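You operate a simulated robot arm through the tools that you are given. There is no shell and no other tool. Be economical: measure what you need, move in short steps, check, and stop when the job is done.

The job below is to be done with a simulated robot arm. You get a single attempt, and the scene is never put back.

Task
Drop the jobs of mills three and four from their shared keyboard.
Fine: Bring the shared page up on the switch box; drop the mill that it shows, then tab over and drop the other. Send nothing.

The check looks at the end state, three seconds after you hand in, the way a careful person would. Anything else that was tipped, shoved, dropped, spilled or broken makes it a failure.

Robot
A 7-joint arm with a two-finger parallel gripper, hanging from a carriage that runs on a rail from [-192.3, 0.1] to [35.7, 0] (x, y) and turns from -370 to 318 degrees about z. Base frame: it is fixed where the carriage stands at the start and does not move with it; the origin is on the floor, on the carriage's upright axis, x ahead of it, y to its left, z up. Lengths are in cm, angles in degrees, forces in N, time in s.
With the tool pointing down near the work surface it reaches from about 24 to 68 cm from the robot's upright axis, wherever it stands. Its first joint turns from -166.0 to 166.0 degrees. Payload 3.91 kg.
The TCP is the grasp point between the finger pads, 3 cm short of the fingertips. In the tool frame z runs along the fingers and y along their closing line. Largest opening 11 cm; finger width 2, thickness 1; the body of the gripper, 4.8 by 11.2 cm, starts 5.5 cm behind the TCP.
Orientation is that of the tool frame in the base frame, as [roll, pitch, yaw] about the fixed x, y, z axes, in that order (R = Rz(yaw) Ry(pitch) Rx(roll)). With the fingers straight down and closing along the base's y, the tool's x points along the base's -x, its y along +y and its z along -z.

Tools
- The arm moves only by the tool send_rows. Its argument "motion" is a list of rows, each a list of 2 entries, a list of its own where there are three numbers: the shift along the tool's x, y, z in mm, then the turn, a rotation vector about the tool's x, y, z in rad. In form: [[[x, y, z], [ax, ay, az]], ...]. A call has 1 to 10 rows; each row is the pose to reach, as a shift and turn from the pose commanded when the call began, along the tool's axes at that moment. "claw" is the finger opening in mm, from 0 to 110, set as the call begins (left out, the last holds). Rows are played at 5 a second. More than 5 cm and 8.6 degrees between two rows, or a gripper value outside its range, and nothing of the call is played. A pose out of reach is approached as far as the arm can. The call stops where the force on the tool passes 40 N (or 10 N more than at its start, if that is more) or the arm is blocked; 0.2 s more then pass. The fingers move at their own pace (about 10.8 cm/s each) and stop on an object; they squeeze with about 25 N. The grip force told is the motor's: it shows also when the fingers shut on nothing. Time passes only in rows, and 0.2 s behind the last, so rows that repeat a pose let the fingers close. It gives the time, the measured TCP pose, the force on the tool (base axes), the opening and the grip force at its end, in the units of the frame above (readings bear some noise), with the torque about the TCP (base axes, N m) and any sound that the robot's microphone picked up, and new pictures: "views" is both (left out), scene, wrist or none.
- Cameras (640 x 400 px; columns grow to the right, rows downward): "scene" is now at [20.25, -7.42, 166.74]; the picture's right is [-1.00, 0.08, 0.00], its down [0.06, 0.75, -0.66] and it looks along [-0.05, -0.65, -0.76] (base axes); focal length 284 px, centre (320, 200). "wrist" rides on the gripper at [7.2, 1.7, -10.3] in the tool frame; the picture's right is [-0.23, 0.97, 0.00], its down [-0.76, -0.18, -0.62] and it looks along [-0.61, -0.14, 0.78] (tool axes); focal length 222 px, centre (320, 200). There is no depth. A picture from a camera that has moved, and an enlarged one, comes with that camera's place and axes in the base frame and with its lens. The place of the scene camera against the robot may be out by one fixed shift of up to 1.2 cm in any direction.
- lift_body(by): slides the trunk up (or, below 0, down) by that many cm; the arm and the scene camera ride with it, the base frame stays. It gives what a move gives, with no picture.
- drive_base(legs): drives the robot by 1 to 6 legs, each [ahead, left, turn to the left] in cm, cm and degrees, along the robot's own axes; the way and the turn of a leg run together, so that a leg with both is an arc; at most 150 cm and 180 degrees a leg. The arm and the cameras ride along, it lands a little off, and it stops where it bumps. It keeps to its track: a leg is cut to what the track allows. It gives what a move gives, and a new picture of the scene camera.
- turn_head(pan, tilt): turns the head with the scene camera to pan (to the left, within 155 degrees either way) and tilt (down, from -29 to 69), counted from straight ahead of the robot. It gives what a move gives, and a new picture of the scene camera.
- inspect(camera, box): a new picture of the part [left, top, right, bottom] of that camera's present view, enlarged. No time passes.
- sign_off(): hands the job in; it is judged then, once.

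Go step by step. Nothing tells you exact positions but the pictures and the camera data: compare them with the known pose of the tool, close in by small moves and look again before you grip or let go. The budget is 120 turns and 260 pictures, counting those below and the enlarged ones. Unless the task says otherwise, let go and move clear before handing in, and close with one line.

The tools are called after "Emit:" as a command line: name --argument value ..., lists and objects as JSON in quotes. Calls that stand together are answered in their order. send_rows: Moves the arm, as the interface text tells. Its arguments: {"type":"object","properties":{"motion":{"type":"array","items":{"type":"array"}},"claw":{"type":"number"},"views":{"type":"string","enum":["both","scene","wrist","none"]}},"required":["motion"]} The other tools are called the same way: lift_body (by) slides the trunk up or down; drive_base (legs) drives the base; turn_head (pan, tilt) turns the head that bears the scene camera; inspect (camera, box) takes an enlarged picture of a part of a camera's view; sign_off () hands the job in.

At the start:

```text
time: 0.0
position: [28.91, -23.4, 135.67]
tool_rot: [-180.0, 0.2, -179.9]
ft_force: [0.2, 0.5, 0.5]
torque: [-0.02, 0.0, -0.01]
grip_width: 11.0
grip_force: 0.1
trunk travel left (down, up): [-35.0, 23.0]
robot x, y, heading: [-0.23, -0.01, 0.1]
head pan, tilt: [-94.8, 49.1]
```

scene: 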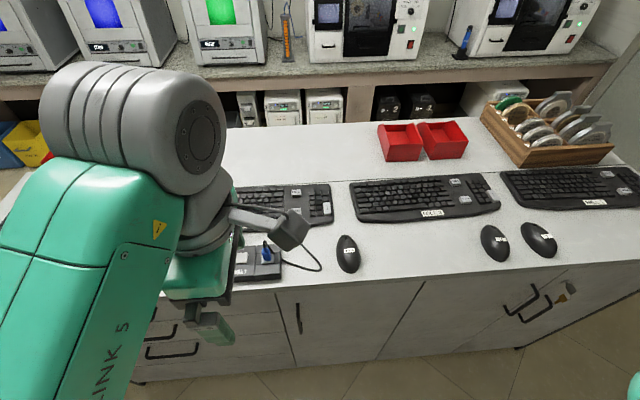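
wrist: 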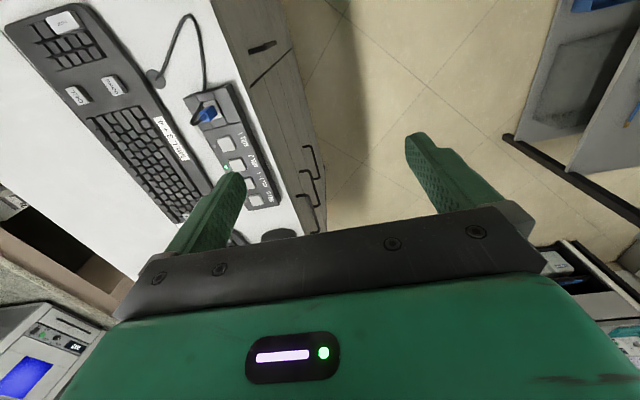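

I see a bench with several keyboards, a switch box near the arm, and mills with screens at the back. I look closer at the labels first.

Emit:
inspect --camera "scene" --box '[220, 160, 430, 290]'

Emit:
inspect --camera "wrist" --box '[0, 0, 320, 240]'

Emit:
inspect --camera "scene" --box '[0, 0, 320, 130]'

Emit:
inspect --camera "scene" --box '[430, 150, 640, 280]'

```text
3.05 times, centred on (325, 225) of scene
camera zoom: at [20.25, -7.42, 166.74], right [-1.0, 0.08, 0.0], down [0.06, 0.75, -0.66], along [-0.05, -0.65, -0.76], focal length 864 px, centre (305, 124)
```

zoom: 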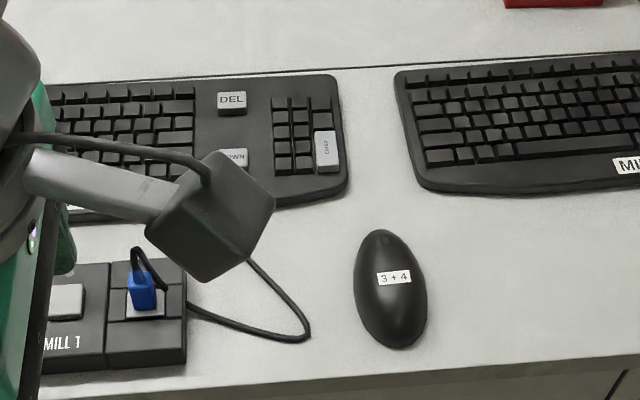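

```text
1.67 times, centred on (160, 120) of wrist
camera zoom: at [21.52, -21.82, 146.05], right [0.23, 0.97, 0.0], down [0.76, -0.18, 0.62], along [0.61, -0.14, -0.78], focal length 370 px, centre (587, 333)
```

zoom: 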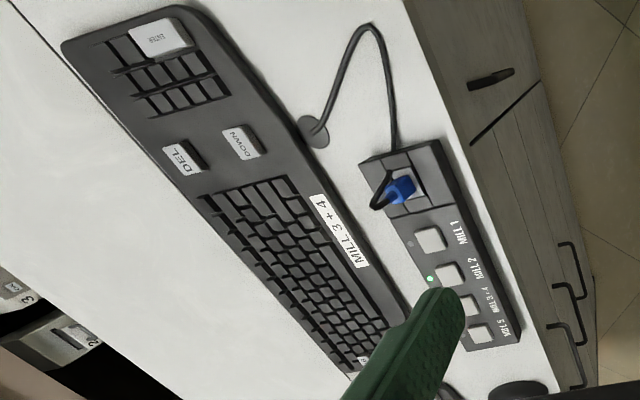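

```text
2.00 times, centred on (160, 65) of scene
camera zoom: at [20.25, -7.42, 166.74], right [-1.0, 0.08, 0.0], down [0.06, 0.75, -0.66], along [-0.05, -0.65, -0.76], focal length 567 px, centre (640, 470)
```

zoom: 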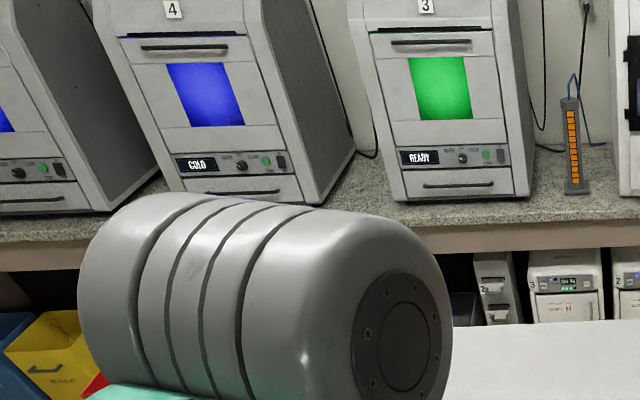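

```text
3.05 times, centred on (535, 215) of scene
camera zoom: at [20.25, -7.42, 166.74], right [-1.0, 0.08, 0.0], down [0.06, 0.75, -0.66], along [-0.05, -0.65, -0.76], focal length 864 px, centre (-335, 154)
```

zoom: 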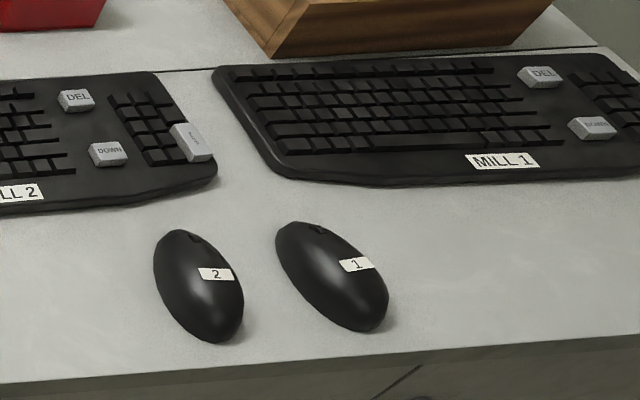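

The switch box has buttons Mill 1, Mill 2, Mill 3+4 and Mill 5, with the LED by Mill 2. I need to find the monitor, so I look around.

Emit:
turn_head --pan -94.8 --tilt 15

Emit:
turn_head --pan -45 --tilt 30

Emit:
turn_head --pan -140 --tilt 30

```text
time: 1.0
position: [28.79, -23.36, 135.84]
tool_rot: [-180.0, 0.1, 180.0]
ft_force: [0.0, -0.5, -0.2]
torque: [0.02, 0.0, 0.0]
grip_width: 11.01
grip_force: 0.1
trunk travel left (down, up): [-35.0, 23.0]
robot x, y, heading: [0.05, -0.16, -0.2]
head pan, tilt: [-94.8, 15.0]
camera scene: at [20.12, -8.97, 171.98], right [-1.0, 0.08, 0.0], down [0.02, 0.26, -0.97], along [-0.08, -0.96, -0.26], focal length 284 px, centre (320, 200)
```

scene: 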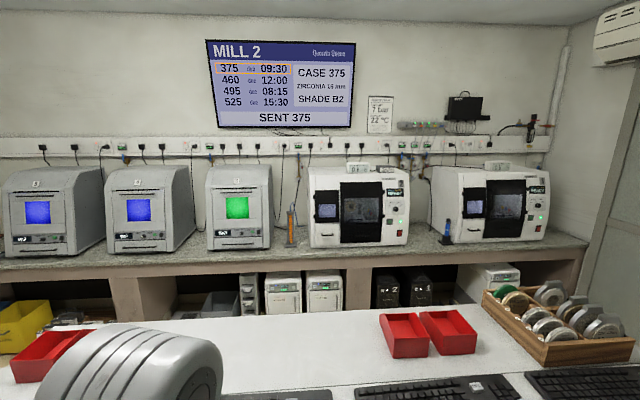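

```text
time: 2.2
position: [28.86, -23.51, 135.69]
tool_rot: [-179.9, 0.1, -180.0]
ft_force: [0.2, 0.0, 0.8]
torque: [-0.01, -0.01, 0.02]
grip_width: 11.01
grip_force: 0.1
trunk travel left (down, up): [-35.0, 23.0]
robot x, y, heading: [0.03, -0.2, 0.1]
head pan, tilt: [-45.0, 30.0]
camera scene: at [27.29, -6.06, 169.57], right [-0.71, -0.71, 0.0], down [-0.35, 0.35, -0.87], along [0.61, -0.61, -0.5], focal length 284 px, centre (320, 200)
```

scene: 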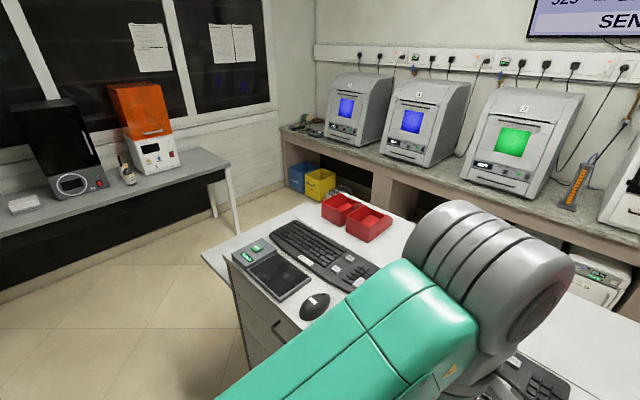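

```text
time: 3.9
position: [28.84, -23.42, 135.67]
tool_rot: [-180.0, 0.1, 179.9]
ft_force: [-0.1, 0.4, -0.1]
torque: [-0.02, 0.02, 0.02]
grip_width: 11.01
grip_force: 0.1
trunk travel left (down, up): [-35.0, 23.0]
robot x, y, heading: [0.05, 0.22, -0.1]
head pan, tilt: [-140.0, 30.0]
camera scene: at [13.98, -5.48, 169.57], right [-0.64, 0.77, 0.0], down [0.38, 0.32, -0.87], along [-0.66, -0.56, -0.5], focal length 284 px, centre (320, 200)
```

scene: 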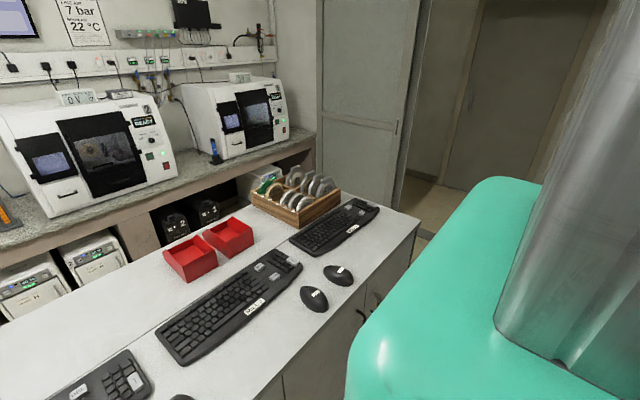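

The wall screen shows the MILL 2 page, and the switch box and the 3+4 keyboard lie around x 20–60, y −50 to −80. I drive along the rail to get nearer and to gain parallax.

Emit:
turn_head --pan -94.8 --tilt 49.1

Emit:
drive_base --legs '[[34, 0, 0]]'

Emit:
send_rows --motion '[[[0, 0, 0], [0, 0, 0]]]' --claw 0 --views "wrist"

```text
time: 5.0
position: [28.84, -23.39, 135.66]
tool_rot: [-179.9, 0.0, -180.0]
ft_force: [0.0, 0.3, 0.5]
torque: [0.04, 0.0, 0.01]
grip_width: 10.99
grip_force: 0.2
trunk travel left (down, up): [-35.0, 23.0]
robot x, y, heading: [0.15, 0.02, 0.2]
head pan, tilt: [-94.8, 49.1]
camera scene: at [20.24, -7.42, 166.74], right [-1.0, 0.08, 0.0], down [0.06, 0.75, -0.66], along [-0.06, -0.65, -0.76], focal length 284 px, centre (320, 200)
```

scene: 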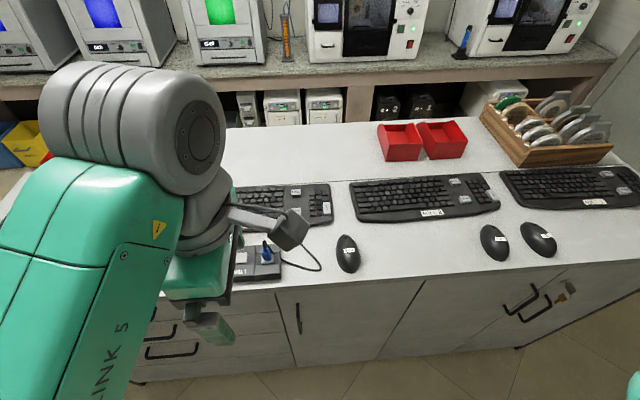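

```text
time: 7.2
position: [62.94, -23.3, 135.57]
tool_rot: [-180.0, 0.0, -179.9]
ft_force: [-0.3, -0.1, 0.2]
torque: [-0.01, -0.04, 0.03]
grip_width: 11.0
grip_force: 0.1
trunk travel left (down, up): [-35.0, 23.0]
robot x, y, heading: [34.12, 0.07, 0.0]
head pan, tilt: [-94.8, 49.1]
camera scene: at [54.34, -7.4, 166.74], right [-1.0, 0.08, 0.0], down [0.06, 0.75, -0.65], along [-0.05, -0.65, -0.76], focal length 284 px, centre (320, 200)
```

scene: 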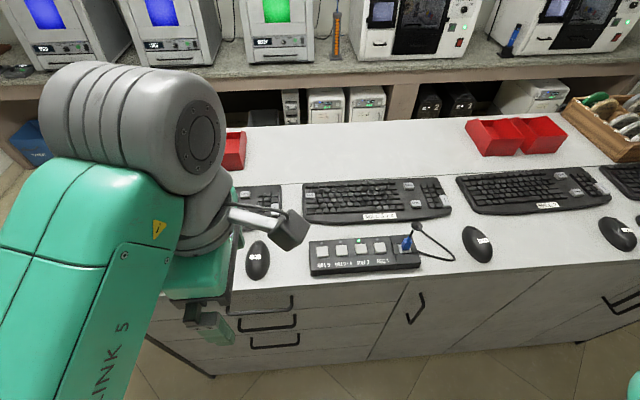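

```text
time: 7.7
position: [62.96, -23.22, 135.7]
tool_rot: [180.0, 0.1, -179.9]
ft_force: [0.4, 0.1, 0.1]
torque: [-0.02, 0.02, 0.02]
grip_width: 2.64
grip_force: 0.1
trunk travel left (down, up): [-35.0, 23.0]
robot x, y, heading: [34.16, 0.2, 0.1]
head pan, tilt: [-94.8, 49.1]
camera wrist: at [55.63, -21.8, 146.05], right [0.23, 0.97, 0.0], down [0.76, -0.18, 0.62], along [0.61, -0.14, -0.78], focal length 222 px, centre (320, 200)
```

wrist: 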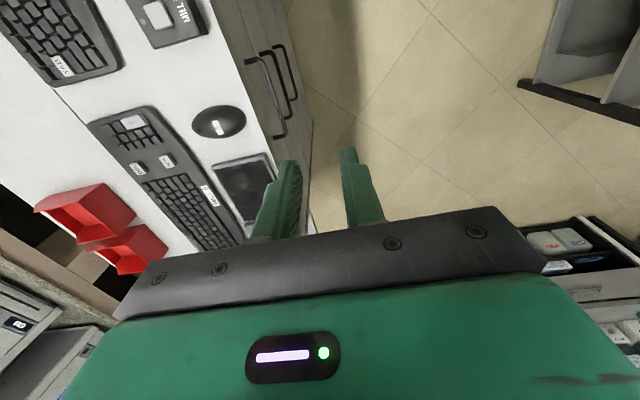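

Parallax puts the keyboard tops near z 103 and within reach. I zoom for exact spots.

Emit:
inspect --camera "scene" --box '[296, 160, 456, 280]'

```text
3.33 times, centred on (376, 220) of scene
camera zoom: at [54.34, -7.4, 166.74], right [-1.0, 0.08, 0.0], down [0.06, 0.75, -0.65], along [-0.05, -0.65, -0.76], focal length 945 px, centre (133, 133)
```

zoom: 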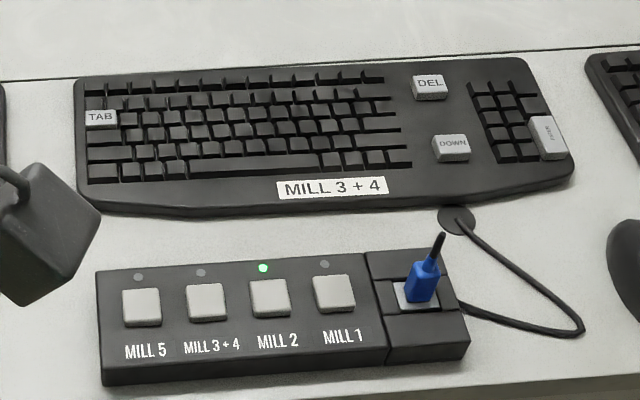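

The 3+4 button is at about (45.8, −43.7, 105). I move the closed fingers above it.

Emit:
send_rows --motion '[[[21, -26, 15], [0, 0, 0]], [[43, -51, 35], [0, 0, 0]], [[64, -77, 55], [0, 0, 0]], [[86, -103, 80], [0, 0, 0]], [[107, -128, 105], [0, 0, 0]], [[129, -154, 130], [0, 0, 0]], [[150, -179, 155], [0, 0, 0]], [[172, -205, 180], [0, 0, 0]], [[172, -205, 200], [0, 0, 0]], [[172, -205, 200], [0, 0, 0]]]' --claw 0

```text
time: 9.8
position: [45.65, -43.82, 115.72]
tool_rot: [-180.0, 0.1, 180.0]
ft_force: [0.3, 0.0, -0.3]
torque: [0.0, -0.01, 0.0]
grip_width: 0.0
grip_force: 24.8
trunk travel left (down, up): [-35.0, 23.0]
robot x, y, heading: [34.11, 0.01, 0.1]
head pan, tilt: [-94.8, 49.1]
camera scene: at [54.34, -7.4, 166.74], right [-1.0, 0.08, 0.0], down [0.06, 0.75, -0.65], along [-0.05, -0.65, -0.76], focal length 284 px, centre (320, 200)
camera wrist: at [38.39, -42.31, 126.05], right [0.23, 0.97, 0.0], down [0.76, -0.18, 0.62], along [0.61, -0.14, -0.78], focal length 222 px, centre (320, 200)
```

scene: 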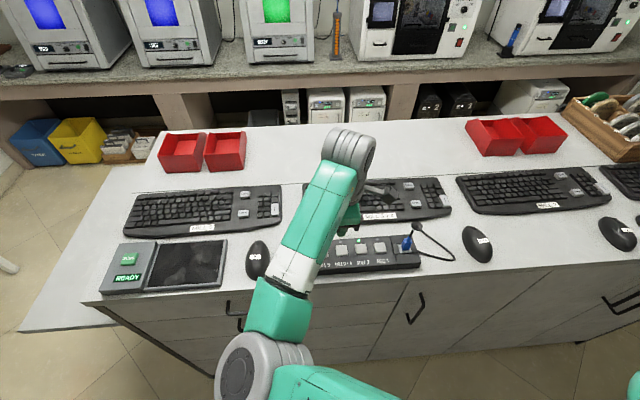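
wrist: 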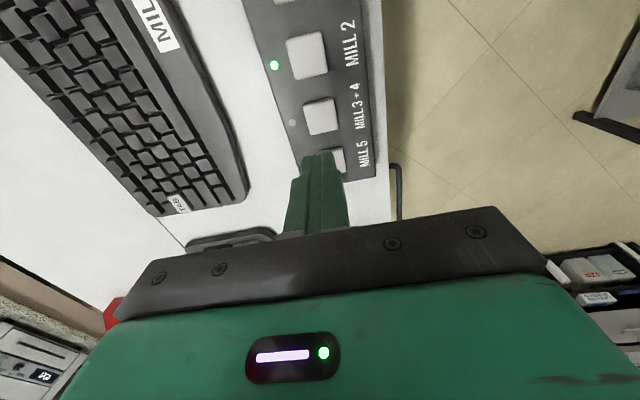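

The tip is nearly over the 3+4 button; I nudge 6 mm toward −x and come closer before pressing.

Emit:
send_rows --motion '[[[6, 0, 20], [0, 0, 0]], [[6, 0, 50], [0, 0, 0]], [[6, 0, 55], [0, 0, 0]]]' --views "wrist"

Emit:
inspect --camera "wrist" --box '[220, 60, 420, 200]'

```text
time: 10.7
position: [45.16, -43.88, 110.16]
tool_rot: [-180.0, 0.1, -179.9]
ft_force: [-0.6, -0.4, 0.2]
torque: [-0.01, 0.01, 0.0]
grip_width: 0.0
grip_force: 25.0
trunk travel left (down, up): [-35.0, 23.0]
robot x, y, heading: [34.08, 0.17, -0.1]
head pan, tilt: [-94.8, 49.1]
camera wrist: at [37.85, -42.3, 120.5], right [0.23, 0.97, 0.0], down [0.76, -0.18, 0.62], along [0.61, -0.14, -0.78], focal length 222 px, centre (320, 200)
```

wrist: 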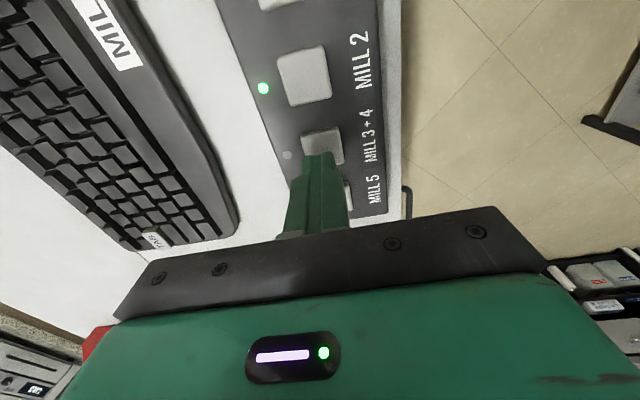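

```text
2.86 times, centred on (320, 130) of wrist
camera zoom: at [37.85, -42.3, 120.5], right [0.23, 0.97, 0.0], down [0.76, -0.18, 0.62], along [0.61, -0.14, -0.78], focal length 635 px, centre (320, 400)
```

zoom: 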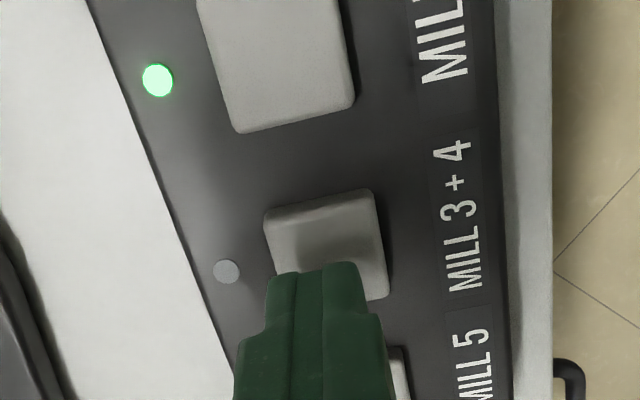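

The alignment is good. I tilt the head to watch the wall screen, then descend slowly.

Emit:
turn_head --pan -94.8 --tilt 18

Emit:
send_rows --motion '[[[0, 0, 10], [0, 0, 0]], [[0, 0, 15], [0, 0, 0]], [[0, 0, 18], [0, 0, 0]], [[0, 0, 20], [0, 0, 0]], [[0, 0, 21], [0, 0, 0]]]'

```text
time: 11.6
position: [45.04, -43.86, 110.12]
tool_rot: [179.9, 0.1, -179.9]
ft_force: [-0.7, 0.7, 0.3]
torque: [0.01, -0.01, 0.02]
grip_width: 0.0
grip_force: 25.3
trunk travel left (down, up): [-35.0, 23.0]
robot x, y, heading: [34.0, 0.19, 0.0]
head pan, tilt: [-94.8, 18.0]
camera scene: at [54.21, -8.95, 171.49], right [-1.0, 0.08, 0.0], down [0.03, 0.31, -0.95], along [-0.08, -0.95, -0.31], focal length 284 px, centre (320, 200)
```

scene: 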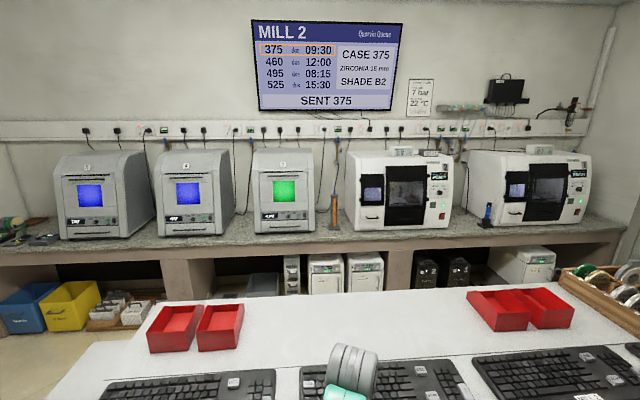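

```text
time: 12.8
position: [45.2, -43.95, 108.13]
tool_rot: [-179.9, 0.0, 179.9]
ft_force: [-1.3, 4.8, 13.6]
torque: [0.15, 0.08, -0.02]
grip_width: 0.0
grip_force: 25.0
trunk travel left (down, up): [-35.0, 23.0]
robot x, y, heading: [34.27, 0.26, 0.0]
head pan, tilt: [-94.8, 18.0]
heard: click
camera scene: at [54.2, -8.95, 171.52], right [-1.0, 0.08, 0.0], down [0.03, 0.31, -0.95], along [-0.08, -0.95, -0.31], focal length 284 px, centre (320, 200)
camera wrist: at [37.89, -42.32, 118.45], right [0.23, 0.97, 0.0], down [0.76, -0.18, 0.62], along [0.61, -0.14, -0.78], focal length 222 px, centre (320, 200)
```

scene: 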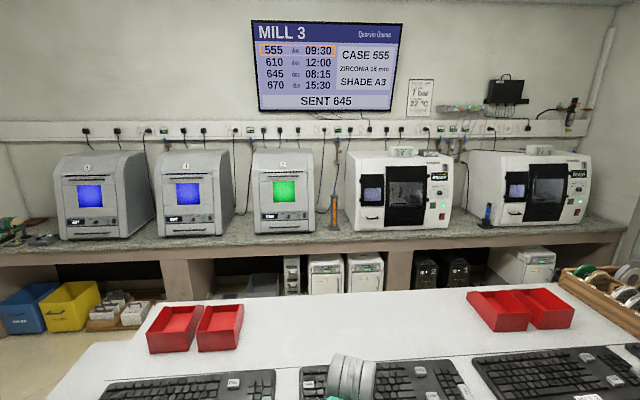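
wrist: 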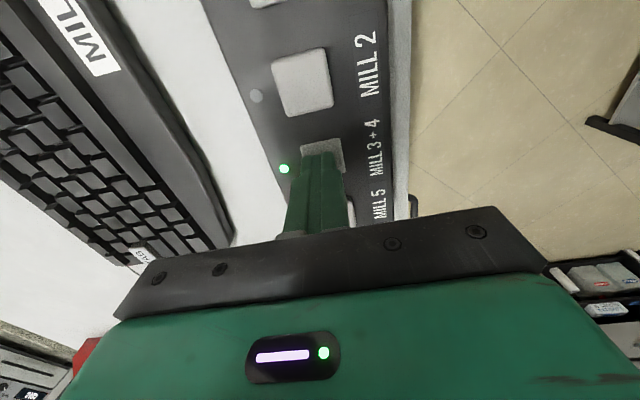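

Click: the page is now MILL 3. I lift and read the screen closely.

Emit:
send_rows --motion '[[[0, 0, -30], [0, 0, 0]], [[0, 0, -70], [0, 0, 0]]]' --views "none"

Emit:
inspect --camera "scene" --box '[240, 10, 440, 130]'

```text
time: 13.4
position: [45.19, -43.85, 115.1]
tool_rot: [-180.0, 0.0, 180.0]
ft_force: [0.6, -0.2, 0.2]
torque: [-0.05, 0.01, 0.02]
grip_width: 0.01
grip_force: 24.8
trunk travel left (down, up): [-35.0, 23.0]
robot x, y, heading: [34.36, 0.07, 0.2]
head pan, tilt: [-94.8, 18.0]
```

```text
3.20 times, centred on (340, 70) of scene
camera zoom: at [54.21, -8.94, 171.48], right [-1.0, 0.08, 0.0], down [0.03, 0.31, -0.95], along [-0.08, -0.95, -0.31], focal length 907 px, centre (256, 616)
```

zoom: 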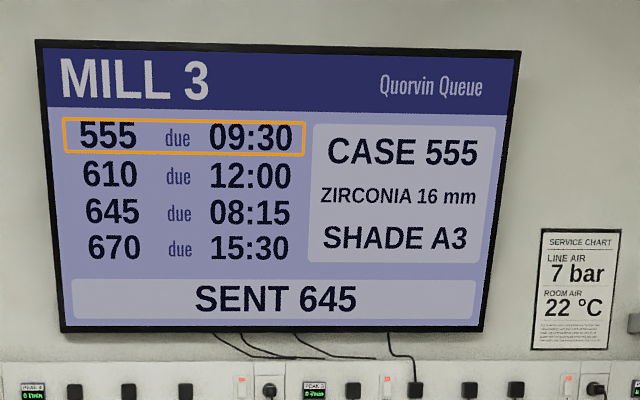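

Mill 3 is up with four jobs, and the selected one is 555. Next I move over DEL at about (22.3, −64.8).

Emit:
send_rows --motion '[[[15, -38, -10], [0, 0, 0]], [[40, -76, -10], [0, 0, 0]], [[70, -108, -10], [0, 0, 0]], [[100, -140, -10], [0, 0, 0]], [[132, -170, -10], [0, 0, 0]], [[165, -190, -10], [0, 0, 0]], [[200, -205, -10], [0, 0, 0]], [[229, -209, -5], [0, 0, 0]], [[229, -209, 0], [0, 0, 0]]]'

Emit:
inspect --camera "wrist" --box '[200, 40, 440, 200]'

```text
time: 15.4
position: [22.33, -64.79, 115.09]
tool_rot: [179.9, 0.0, -179.9]
ft_force: [-0.8, -0.2, 0.5]
torque: [0.01, -0.03, -0.01]
grip_width: 0.04
grip_force: 25.4
trunk travel left (down, up): [-35.0, 23.0]
robot x, y, heading: [34.07, 0.26, -0.1]
head pan, tilt: [-94.8, 18.0]
camera scene: at [54.21, -8.95, 171.5], right [-1.0, 0.08, 0.0], down [0.03, 0.31, -0.95], along [-0.08, -0.95, -0.31], focal length 284 px, centre (320, 200)
camera wrist: at [15.0, -63.22, 125.43], right [0.23, 0.97, 0.0], down [0.76, -0.18, 0.62], along [0.61, -0.14, -0.78], focal length 222 px, centre (320, 200)
```

scene: 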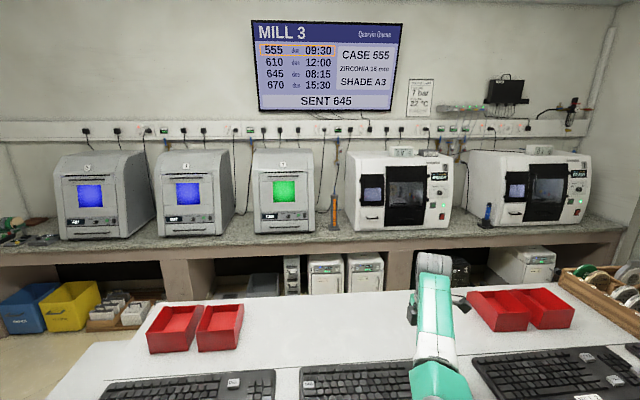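
wrist: 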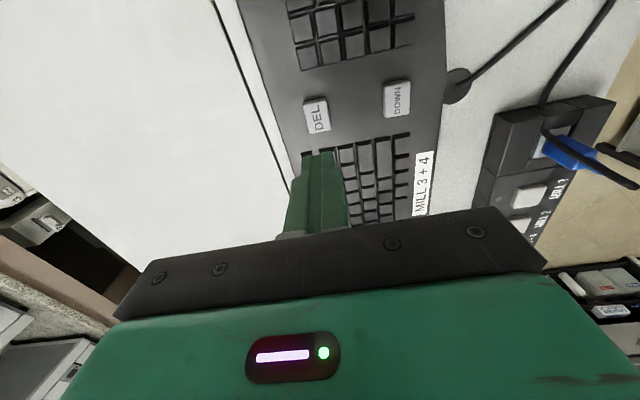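

```text
2.50 times, centred on (320, 120) of wrist
camera zoom: at [15.0, -63.22, 125.43], right [0.23, 0.97, 0.0], down [0.76, -0.18, 0.62], along [0.61, -0.14, -0.78], focal length 555 px, centre (320, 400)
```

zoom: 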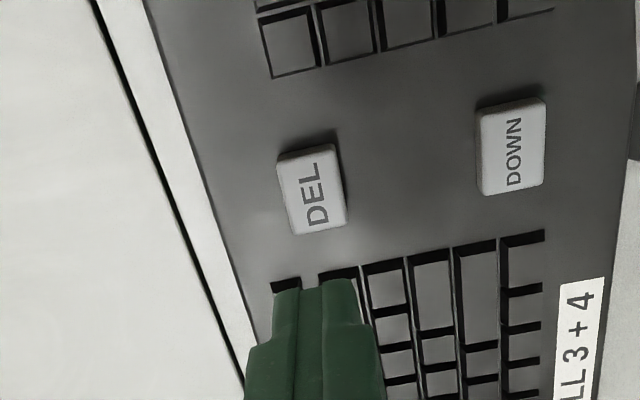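

DEL is about 0.9 cm further toward −x; I correct and lower to just above it.

Emit:
send_rows --motion '[[[9, -1.5, 0], [0, 0, 0]], [[9, -1.5, 30], [0, 0, 0]], [[9, -1.5, 50], [0, 0, 0]], [[9, -1.5, 50], [0, 0, 0]]]' --views "none"

Emit:
inspect --camera "wrist" --box '[220, 60, 420, 200]'

```text
time: 16.4
position: [21.44, -64.87, 110.0]
tool_rot: [180.0, 0.1, -179.9]
ft_force: [0.1, 0.6, 0.0]
torque: [0.0, 0.0, 0.01]
grip_width: 0.0
grip_force: 24.8
trunk travel left (down, up): [-35.0, 23.0]
robot x, y, heading: [34.17, -0.15, 0.1]
head pan, tilt: [-94.8, 18.0]
```

```text
2.86 times, centred on (320, 130) of wrist
camera zoom: at [14.13, -63.38, 120.34], right [0.23, 0.97, 0.0], down [0.76, -0.18, 0.62], along [0.61, -0.14, -0.78], focal length 635 px, centre (320, 400)
```

zoom: 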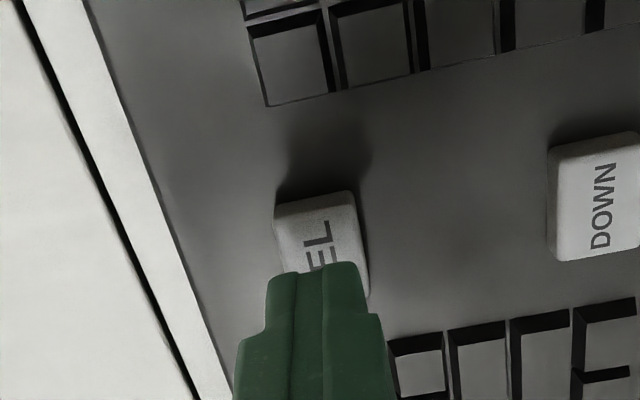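

Aligned over DEL, so I press slowly.

Emit:
send_rows --motion '[[[0, 0, 10], [0, 0, 0]], [[0, 0, 15], [0, 0, 0]], [[0, 0, 18], [0, 0, 0]], [[0, 0, 20], [0, 0, 0]]]'

```text
time: 17.4
position: [21.54, -65.03, 107.97]
tool_rot: [-180.0, 0.2, -179.8]
ft_force: [-0.1, 0.1, -0.5]
torque: [0.0, -0.01, 0.02]
grip_width: 0.01
grip_force: 25.1
trunk travel left (down, up): [-35.0, 23.0]
robot x, y, heading: [33.81, -0.06, -0.2]
head pan, tilt: [-94.8, 18.0]
camera scene: at [54.21, -8.95, 171.5], right [-1.0, 0.08, 0.0], down [0.03, 0.31, -0.95], along [-0.08, -0.95, -0.31], focal length 284 px, centre (320, 200)
camera wrist: at [14.15, -63.39, 118.34], right [0.23, 0.97, 0.0], down [0.76, -0.18, 0.62], along [0.61, -0.14, -0.78], focal length 222 px, centre (320, 200)
```

scene: 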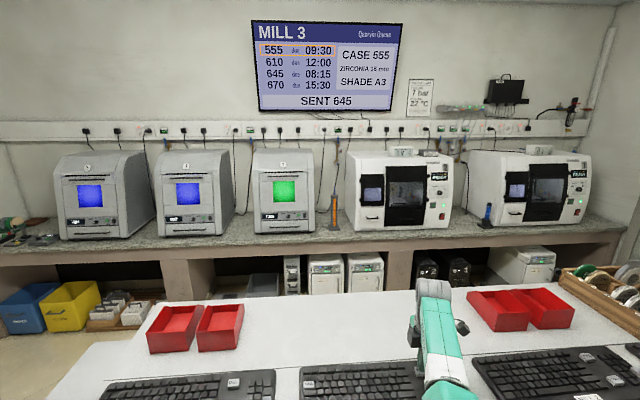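
wrist: 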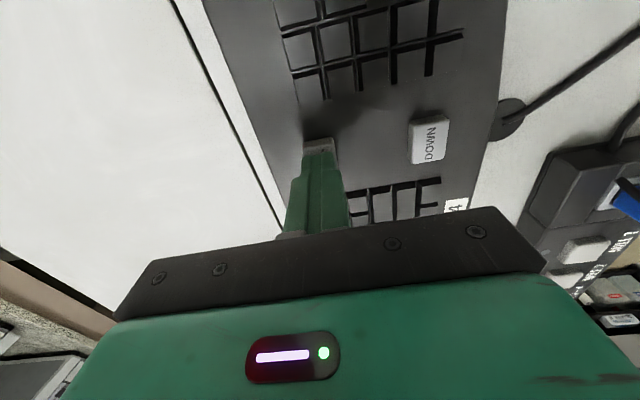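

Emit:
send_rows --motion '[[[0, 0, 2], [0, 0, 0]], [[0, 0, 4], [0, 0, 0]], [[0, 0, 5], [0, 0, 0]], [[0, 0, 6], [0, 0, 0]]]' --views "scene"

```text
time: 18.4
position: [21.36, -64.88, 107.37]
tool_rot: [180.0, 0.0, 180.0]
ft_force: [1.0, 0.1, 0.9]
torque: [0.0, 0.0, 0.0]
grip_width: 0.03
grip_force: 25.0
trunk travel left (down, up): [-35.0, 23.0]
robot x, y, heading: [34.01, -0.28, 0.0]
head pan, tilt: [-94.8, 18.0]
heard: click
camera scene: at [54.21, -8.95, 171.5], right [-1.0, 0.08, 0.0], down [0.03, 0.31, -0.95], along [-0.08, -0.95, -0.31], focal length 284 px, centre (320, 200)
```

scene: 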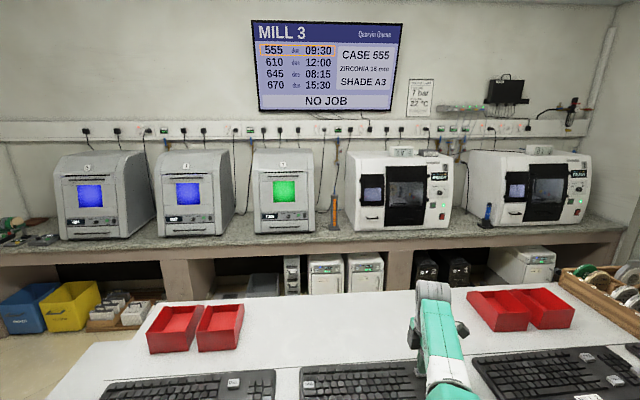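

DEL cleared the sent job: mill 3 shows NO JOB. I lift and move over to TAB at about (52.2, −63.3).

Emit:
send_rows --motion '[[[0, 0, -35], [0, 0, 0]], [[0, 0, -75], [0, 0, 0]], [[-45, 2, -75], [0, 0, 0]], [[-90, 5, -75], [0, 0, 0]], [[-135, 8, -75], [0, 0, 0]], [[-180, 11, -75], [0, 0, 0]], [[-225, 14, -75], [0, 0, 0]], [[-270, 16, -75], [0, 0, 0]], [[-308, 16, -75], [0, 0, 0]], [[-308, 16, -75], [0, 0, 0]]]' --views "wrist"

Emit:
inspect --camera "wrist" --box '[200, 40, 440, 200]'

Emit:
inspect --camera "scene" --box '[240, 10, 440, 130]'

```text
time: 20.6
position: [52.26, -63.29, 114.97]
tool_rot: [180.0, 0.1, 179.9]
ft_force: [-0.8, 0.0, -0.3]
torque: [0.0, 0.03, -0.01]
grip_width: 0.0
grip_force: 24.9
trunk travel left (down, up): [-35.0, 23.0]
robot x, y, heading: [34.13, 0.11, -0.0]
head pan, tilt: [-94.8, 18.0]
camera wrist: at [44.96, -61.7, 125.4], right [0.23, 0.97, 0.0], down [0.76, -0.18, 0.62], along [0.61, -0.14, -0.78], focal length 222 px, centre (320, 200)
```

wrist: 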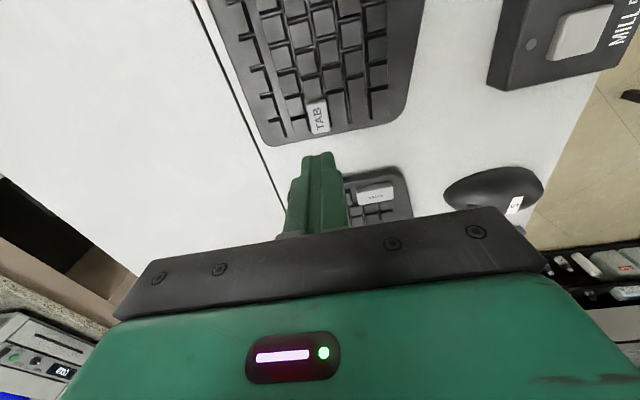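

```text
2.50 times, centred on (320, 120) of wrist
camera zoom: at [44.96, -61.7, 125.4], right [0.23, 0.97, 0.0], down [0.76, -0.18, 0.62], along [0.61, -0.14, -0.78], focal length 555 px, centre (320, 400)
```

zoom: 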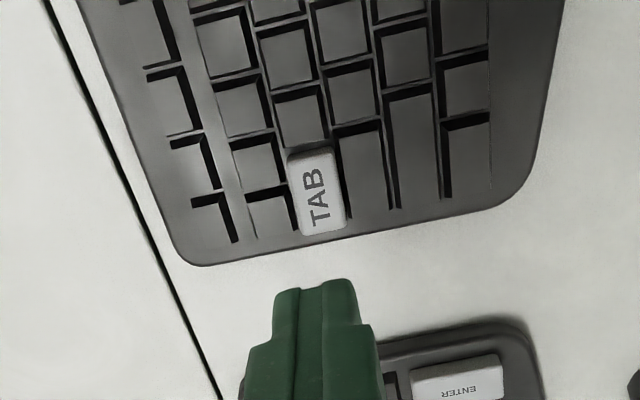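

```text
3.20 times, centred on (340, 70) of scene
camera zoom: at [54.22, -8.95, 171.5], right [-1.0, 0.08, 0.0], down [0.03, 0.31, -0.95], along [-0.08, -0.95, -0.31], focal length 907 px, centre (256, 616)
```

zoom: 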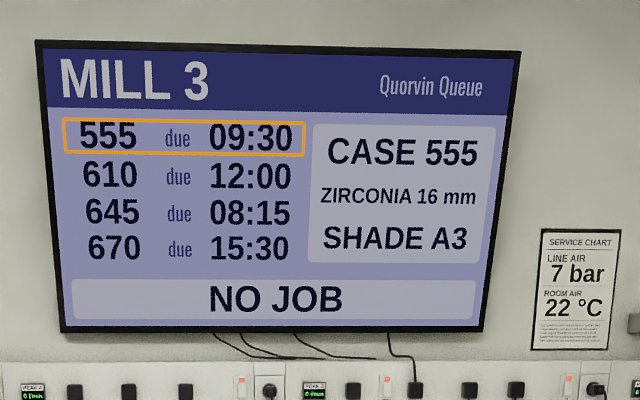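

TAB stands just as DEL did, so I use the same correction.

Emit:
send_rows --motion '[[[9, -1.5, 0], [0, 0, 0]], [[9, -1.5, 30], [0, 0, 0]], [[9, -1.5, 50], [0, 0, 0]], [[9, -1.5, 55], [0, 0, 0]]]' --views "none"

Emit:
inspect --camera "wrist" --box '[220, 60, 420, 200]'

```text
time: 21.6
position: [51.33, -63.44, 109.41]
tool_rot: [180.0, 0.1, 180.0]
ft_force: [0.5, 0.1, 0.1]
torque: [0.02, -0.04, -0.01]
grip_width: 0.0
grip_force: 24.7
trunk travel left (down, up): [-35.0, 23.0]
robot x, y, heading: [34.12, 0.07, 0.2]
head pan, tilt: [-94.8, 18.0]
```

```text
2.86 times, centred on (320, 130) of wrist
camera zoom: at [43.99, -61.92, 119.82], right [0.23, 0.97, 0.0], down [0.76, -0.18, 0.62], along [0.61, -0.14, -0.78], focal length 635 px, centre (320, 400)
```

zoom: 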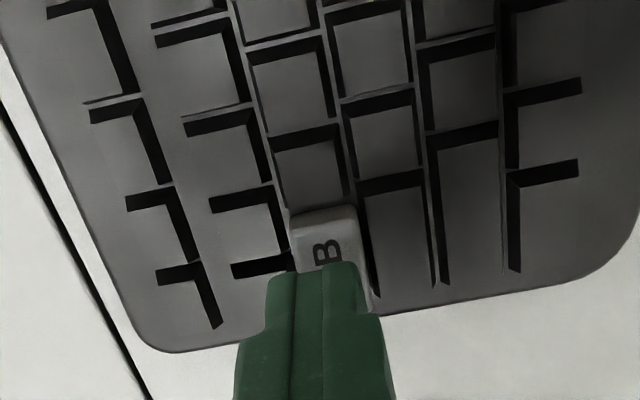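

Aligned; I press TAB.

Emit:
send_rows --motion '[[[0, 0, 8], [0, 0, 0]], [[0, 0, 13], [0, 0, 0]], [[0, 0, 16], [0, 0, 0]], [[0, 0, 18], [0, 0, 0]], [[0, 0, 20], [0, 0, 0]]]' --views "scene"

```text
time: 22.8
position: [51.23, -63.52, 107.36]
tool_rot: [-180.0, 0.0, -180.0]
ft_force: [-0.1, -0.3, 1.5]
torque: [-0.02, 0.01, -0.01]
grip_width: 0.0
grip_force: 24.5
trunk travel left (down, up): [-35.0, 23.0]
robot x, y, heading: [34.25, 0.18, -0.1]
head pan, tilt: [-94.8, 18.0]
heard: click
camera scene: at [54.21, -8.95, 171.5], right [-1.0, 0.08, 0.0], down [0.03, 0.31, -0.95], along [-0.08, -0.95, -0.31], focal length 284 px, centre (320, 200)
```

scene: 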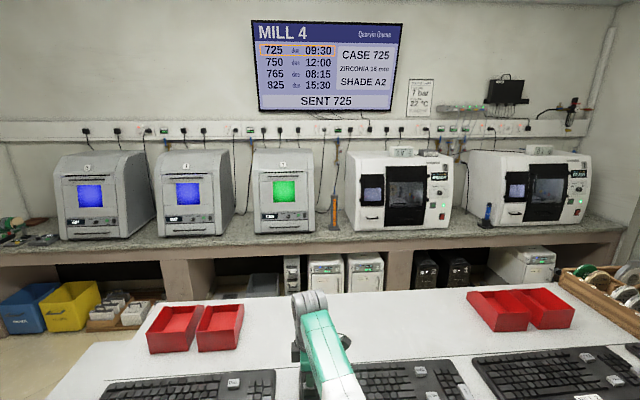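

MILL 4 is now shown, with SENT 725. I lift and go back over DEL.

Emit:
send_rows --motion '[[[0, 0, -35], [0, 0, 0]], [[0, 0, -75], [0, 0, 0]], [[45, -2, -75], [0, 0, 0]], [[90, -5, -75], [0, 0, 0]], [[135, -8, -75], [0, 0, 0]], [[180, -11, -75], [0, 0, 0]], [[225, -14, -75], [0, 0, 0]], [[270, -15, -75], [0, 0, 0]], [[299, -15, -60], [0, 0, 0]], [[299, -15, -26], [0, 0, 0]]]' --views "none"

Emit:
inspect --camera "wrist" --box '[220, 60, 420, 200]'

```text
time: 25.0
position: [21.43, -64.9, 109.93]
tool_rot: [180.0, 0.2, -179.9]
ft_force: [-0.2, -1.2, 0.0]
torque: [0.01, -0.05, 0.03]
grip_width: 0.01
grip_force: 25.1
trunk travel left (down, up): [-35.0, 23.0]
robot x, y, heading: [34.18, -0.48, 0.1]
head pan, tilt: [-94.8, 18.0]
```

```text
2.86 times, centred on (320, 130) of wrist
camera zoom: at [14.09, -63.38, 120.25], right [0.23, 0.97, 0.0], down [0.76, -0.18, 0.62], along [0.61, -0.14, -0.78], focal length 635 px, centre (320, 400)
```

zoom: 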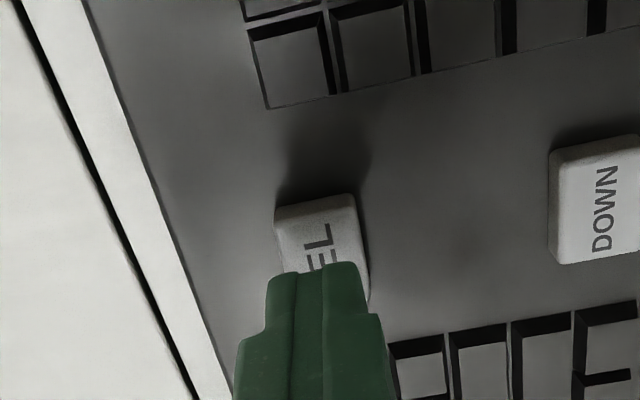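

Same pose over DEL as before; I press it.

Emit:
send_rows --motion '[[[0, 0, 10], [0, 0, 0]], [[0, 0, 17], [0, 0, 0]], [[0, 0, 21], [0, 0, 0]], [[0, 0, 23], [0, 0, 0]], [[0, 0, 25], [0, 0, 0]], [[0, 0, 26], [0, 0, 0]]]' --views "scene"

```text
time: 26.4
position: [21.57, -64.92, 107.33]
tool_rot: [180.0, 0.1, 179.9]
ft_force: [0.2, 0.5, 0.7]
torque: [0.02, -0.03, -0.02]
grip_width: 0.0
grip_force: 25.3
trunk travel left (down, up): [-35.0, 23.0]
robot x, y, heading: [34.01, 0.11, 0.3]
head pan, tilt: [-94.8, 18.0]
heard: click
camera scene: at [54.21, -8.95, 171.5], right [-1.0, 0.08, 0.0], down [0.03, 0.31, -0.95], along [-0.08, -0.95, -0.31], focal length 284 px, centre (320, 200)
```

scene: 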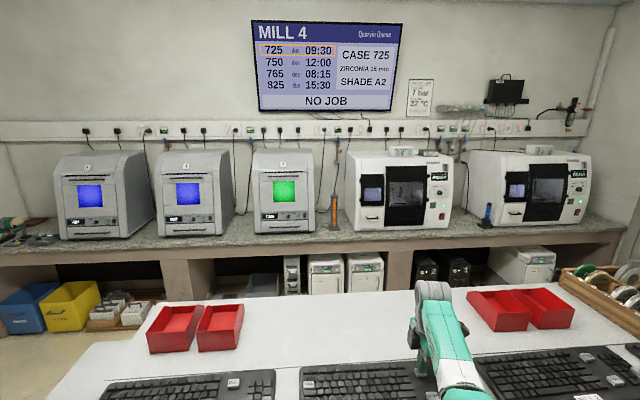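

Mill 4 shows NO JOB as well. I lift clear and check.

Emit:
send_rows --motion '[[[0, 0, -35], [0, 0, 0]], [[0, 0, -75], [0, 0, 0]], [[0, 10, -115], [0, 0, 0]], [[0, 30, -150], [0, 0, 0]]]'

```text
time: 27.4
position: [20.86, -61.67, 122.31]
tool_rot: [179.8, -0.2, -180.0]
ft_force: [-3.2, 2.3, -1.4]
torque: [-0.13, -0.27, 0.01]
grip_width: 0.0
grip_force: 25.0
trunk travel left (down, up): [-35.0, 23.0]
robot x, y, heading: [33.85, 0.1, 0.1]
head pan, tilt: [-94.8, 18.0]
camera scene: at [53.98, -8.78, 171.37], right [-1.0, 0.08, 0.0], down [0.02, 0.31, -0.95], along [-0.08, -0.95, -0.31], focal length 284 px, centre (320, 200)
camera wrist: at [13.52, -60.06, 132.68], right [0.23, 0.97, 0.0], down [0.76, -0.18, 0.62], along [0.6, -0.14, -0.78], focal length 222 px, centre (320, 200)
```

scene: 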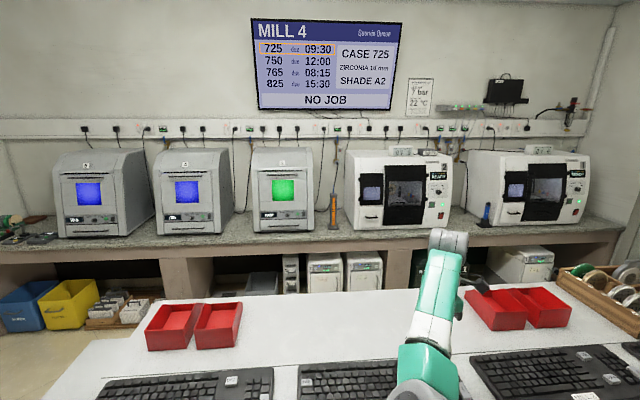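
wrist: 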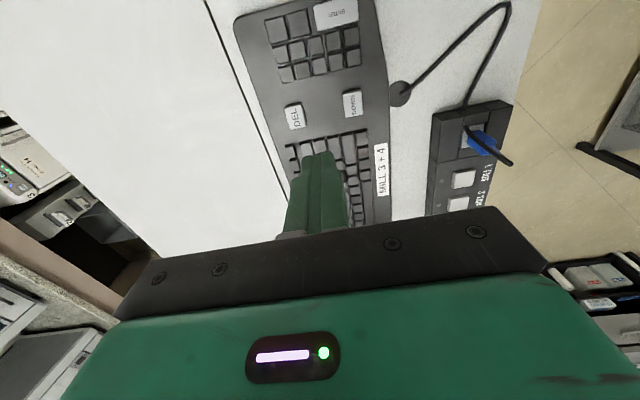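

The reading shows a small disturbance, so I check whether it settles and look at the screen.

Emit:
send_rows --motion '[[[0, 0, 0], [0, 0, 0]], [[0, 0, 0], [0, 0, 0]], [[0, 0, 0], [0, 0, 0]]]' --views "none"

Emit:
inspect --camera "scene" --box '[240, 10, 440, 130]'

Emit:
turn_head --pan -94.8 --tilt 49

```text
time: 28.2
position: [21.45, -61.99, 122.34]
tool_rot: [-180.0, 0.1, -180.0]
ft_force: [0.1, 0.1, -1.1]
torque: [0.0, 0.02, 0.01]
grip_width: 0.02
grip_force: 24.8
trunk travel left (down, up): [-35.0, 23.0]
robot x, y, heading: [33.88, -0.26, 0.0]
head pan, tilt: [-94.8, 18.0]
```

```text
3.20 times, centred on (340, 70) of scene
camera zoom: at [54.21, -8.95, 171.5], right [-1.0, 0.08, 0.0], down [0.03, 0.31, -0.95], along [-0.08, -0.95, -0.31], focal length 907 px, centre (256, 616)
```

zoom: 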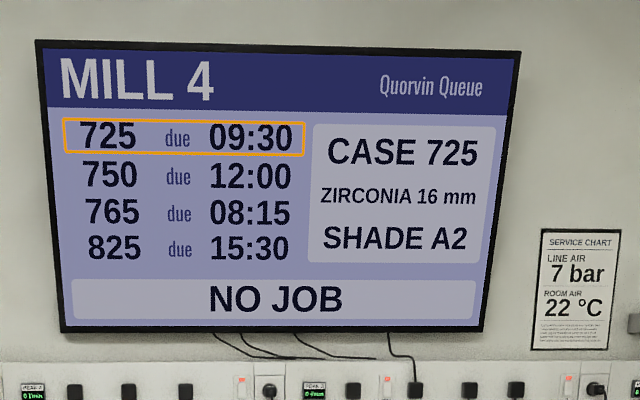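

```text
time: 29.2
position: [21.35, -62.01, 122.32]
tool_rot: [-180.0, 0.2, -180.0]
ft_force: [0.7, -0.4, 0.1]
torque: [0.01, -0.02, 0.0]
grip_width: 0.0
grip_force: 25.0
trunk travel left (down, up): [-35.0, 23.0]
robot x, y, heading: [34.23, -0.26, 0.1]
head pan, tilt: [-94.8, 49.0]
camera scene: at [54.34, -7.42, 166.76], right [-1.0, 0.08, 0.0], down [0.06, 0.75, -0.66], along [-0.05, -0.65, -0.75], focal length 284 px, centre (320, 200)
```

scene: 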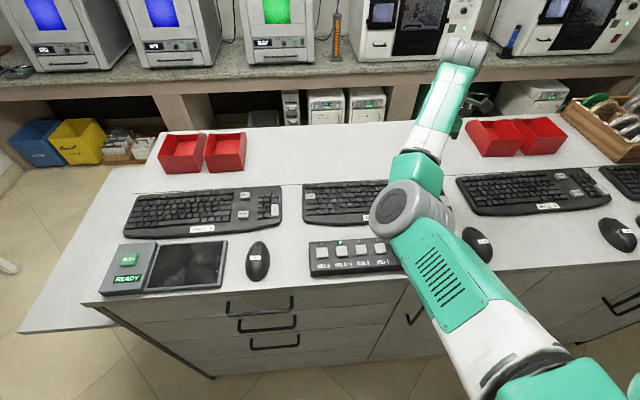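

Everything has settled and nothing is out of place; mill 4 reads NO JOB, as mill 3 did, and nothing was sent. I hand in.

Emit:
sign_off

```text
The job is handed in.
```

The sent jobs of mills 3 and 4 are dropped: both pages read NO JOB on the wall screen, and nothing was sent.
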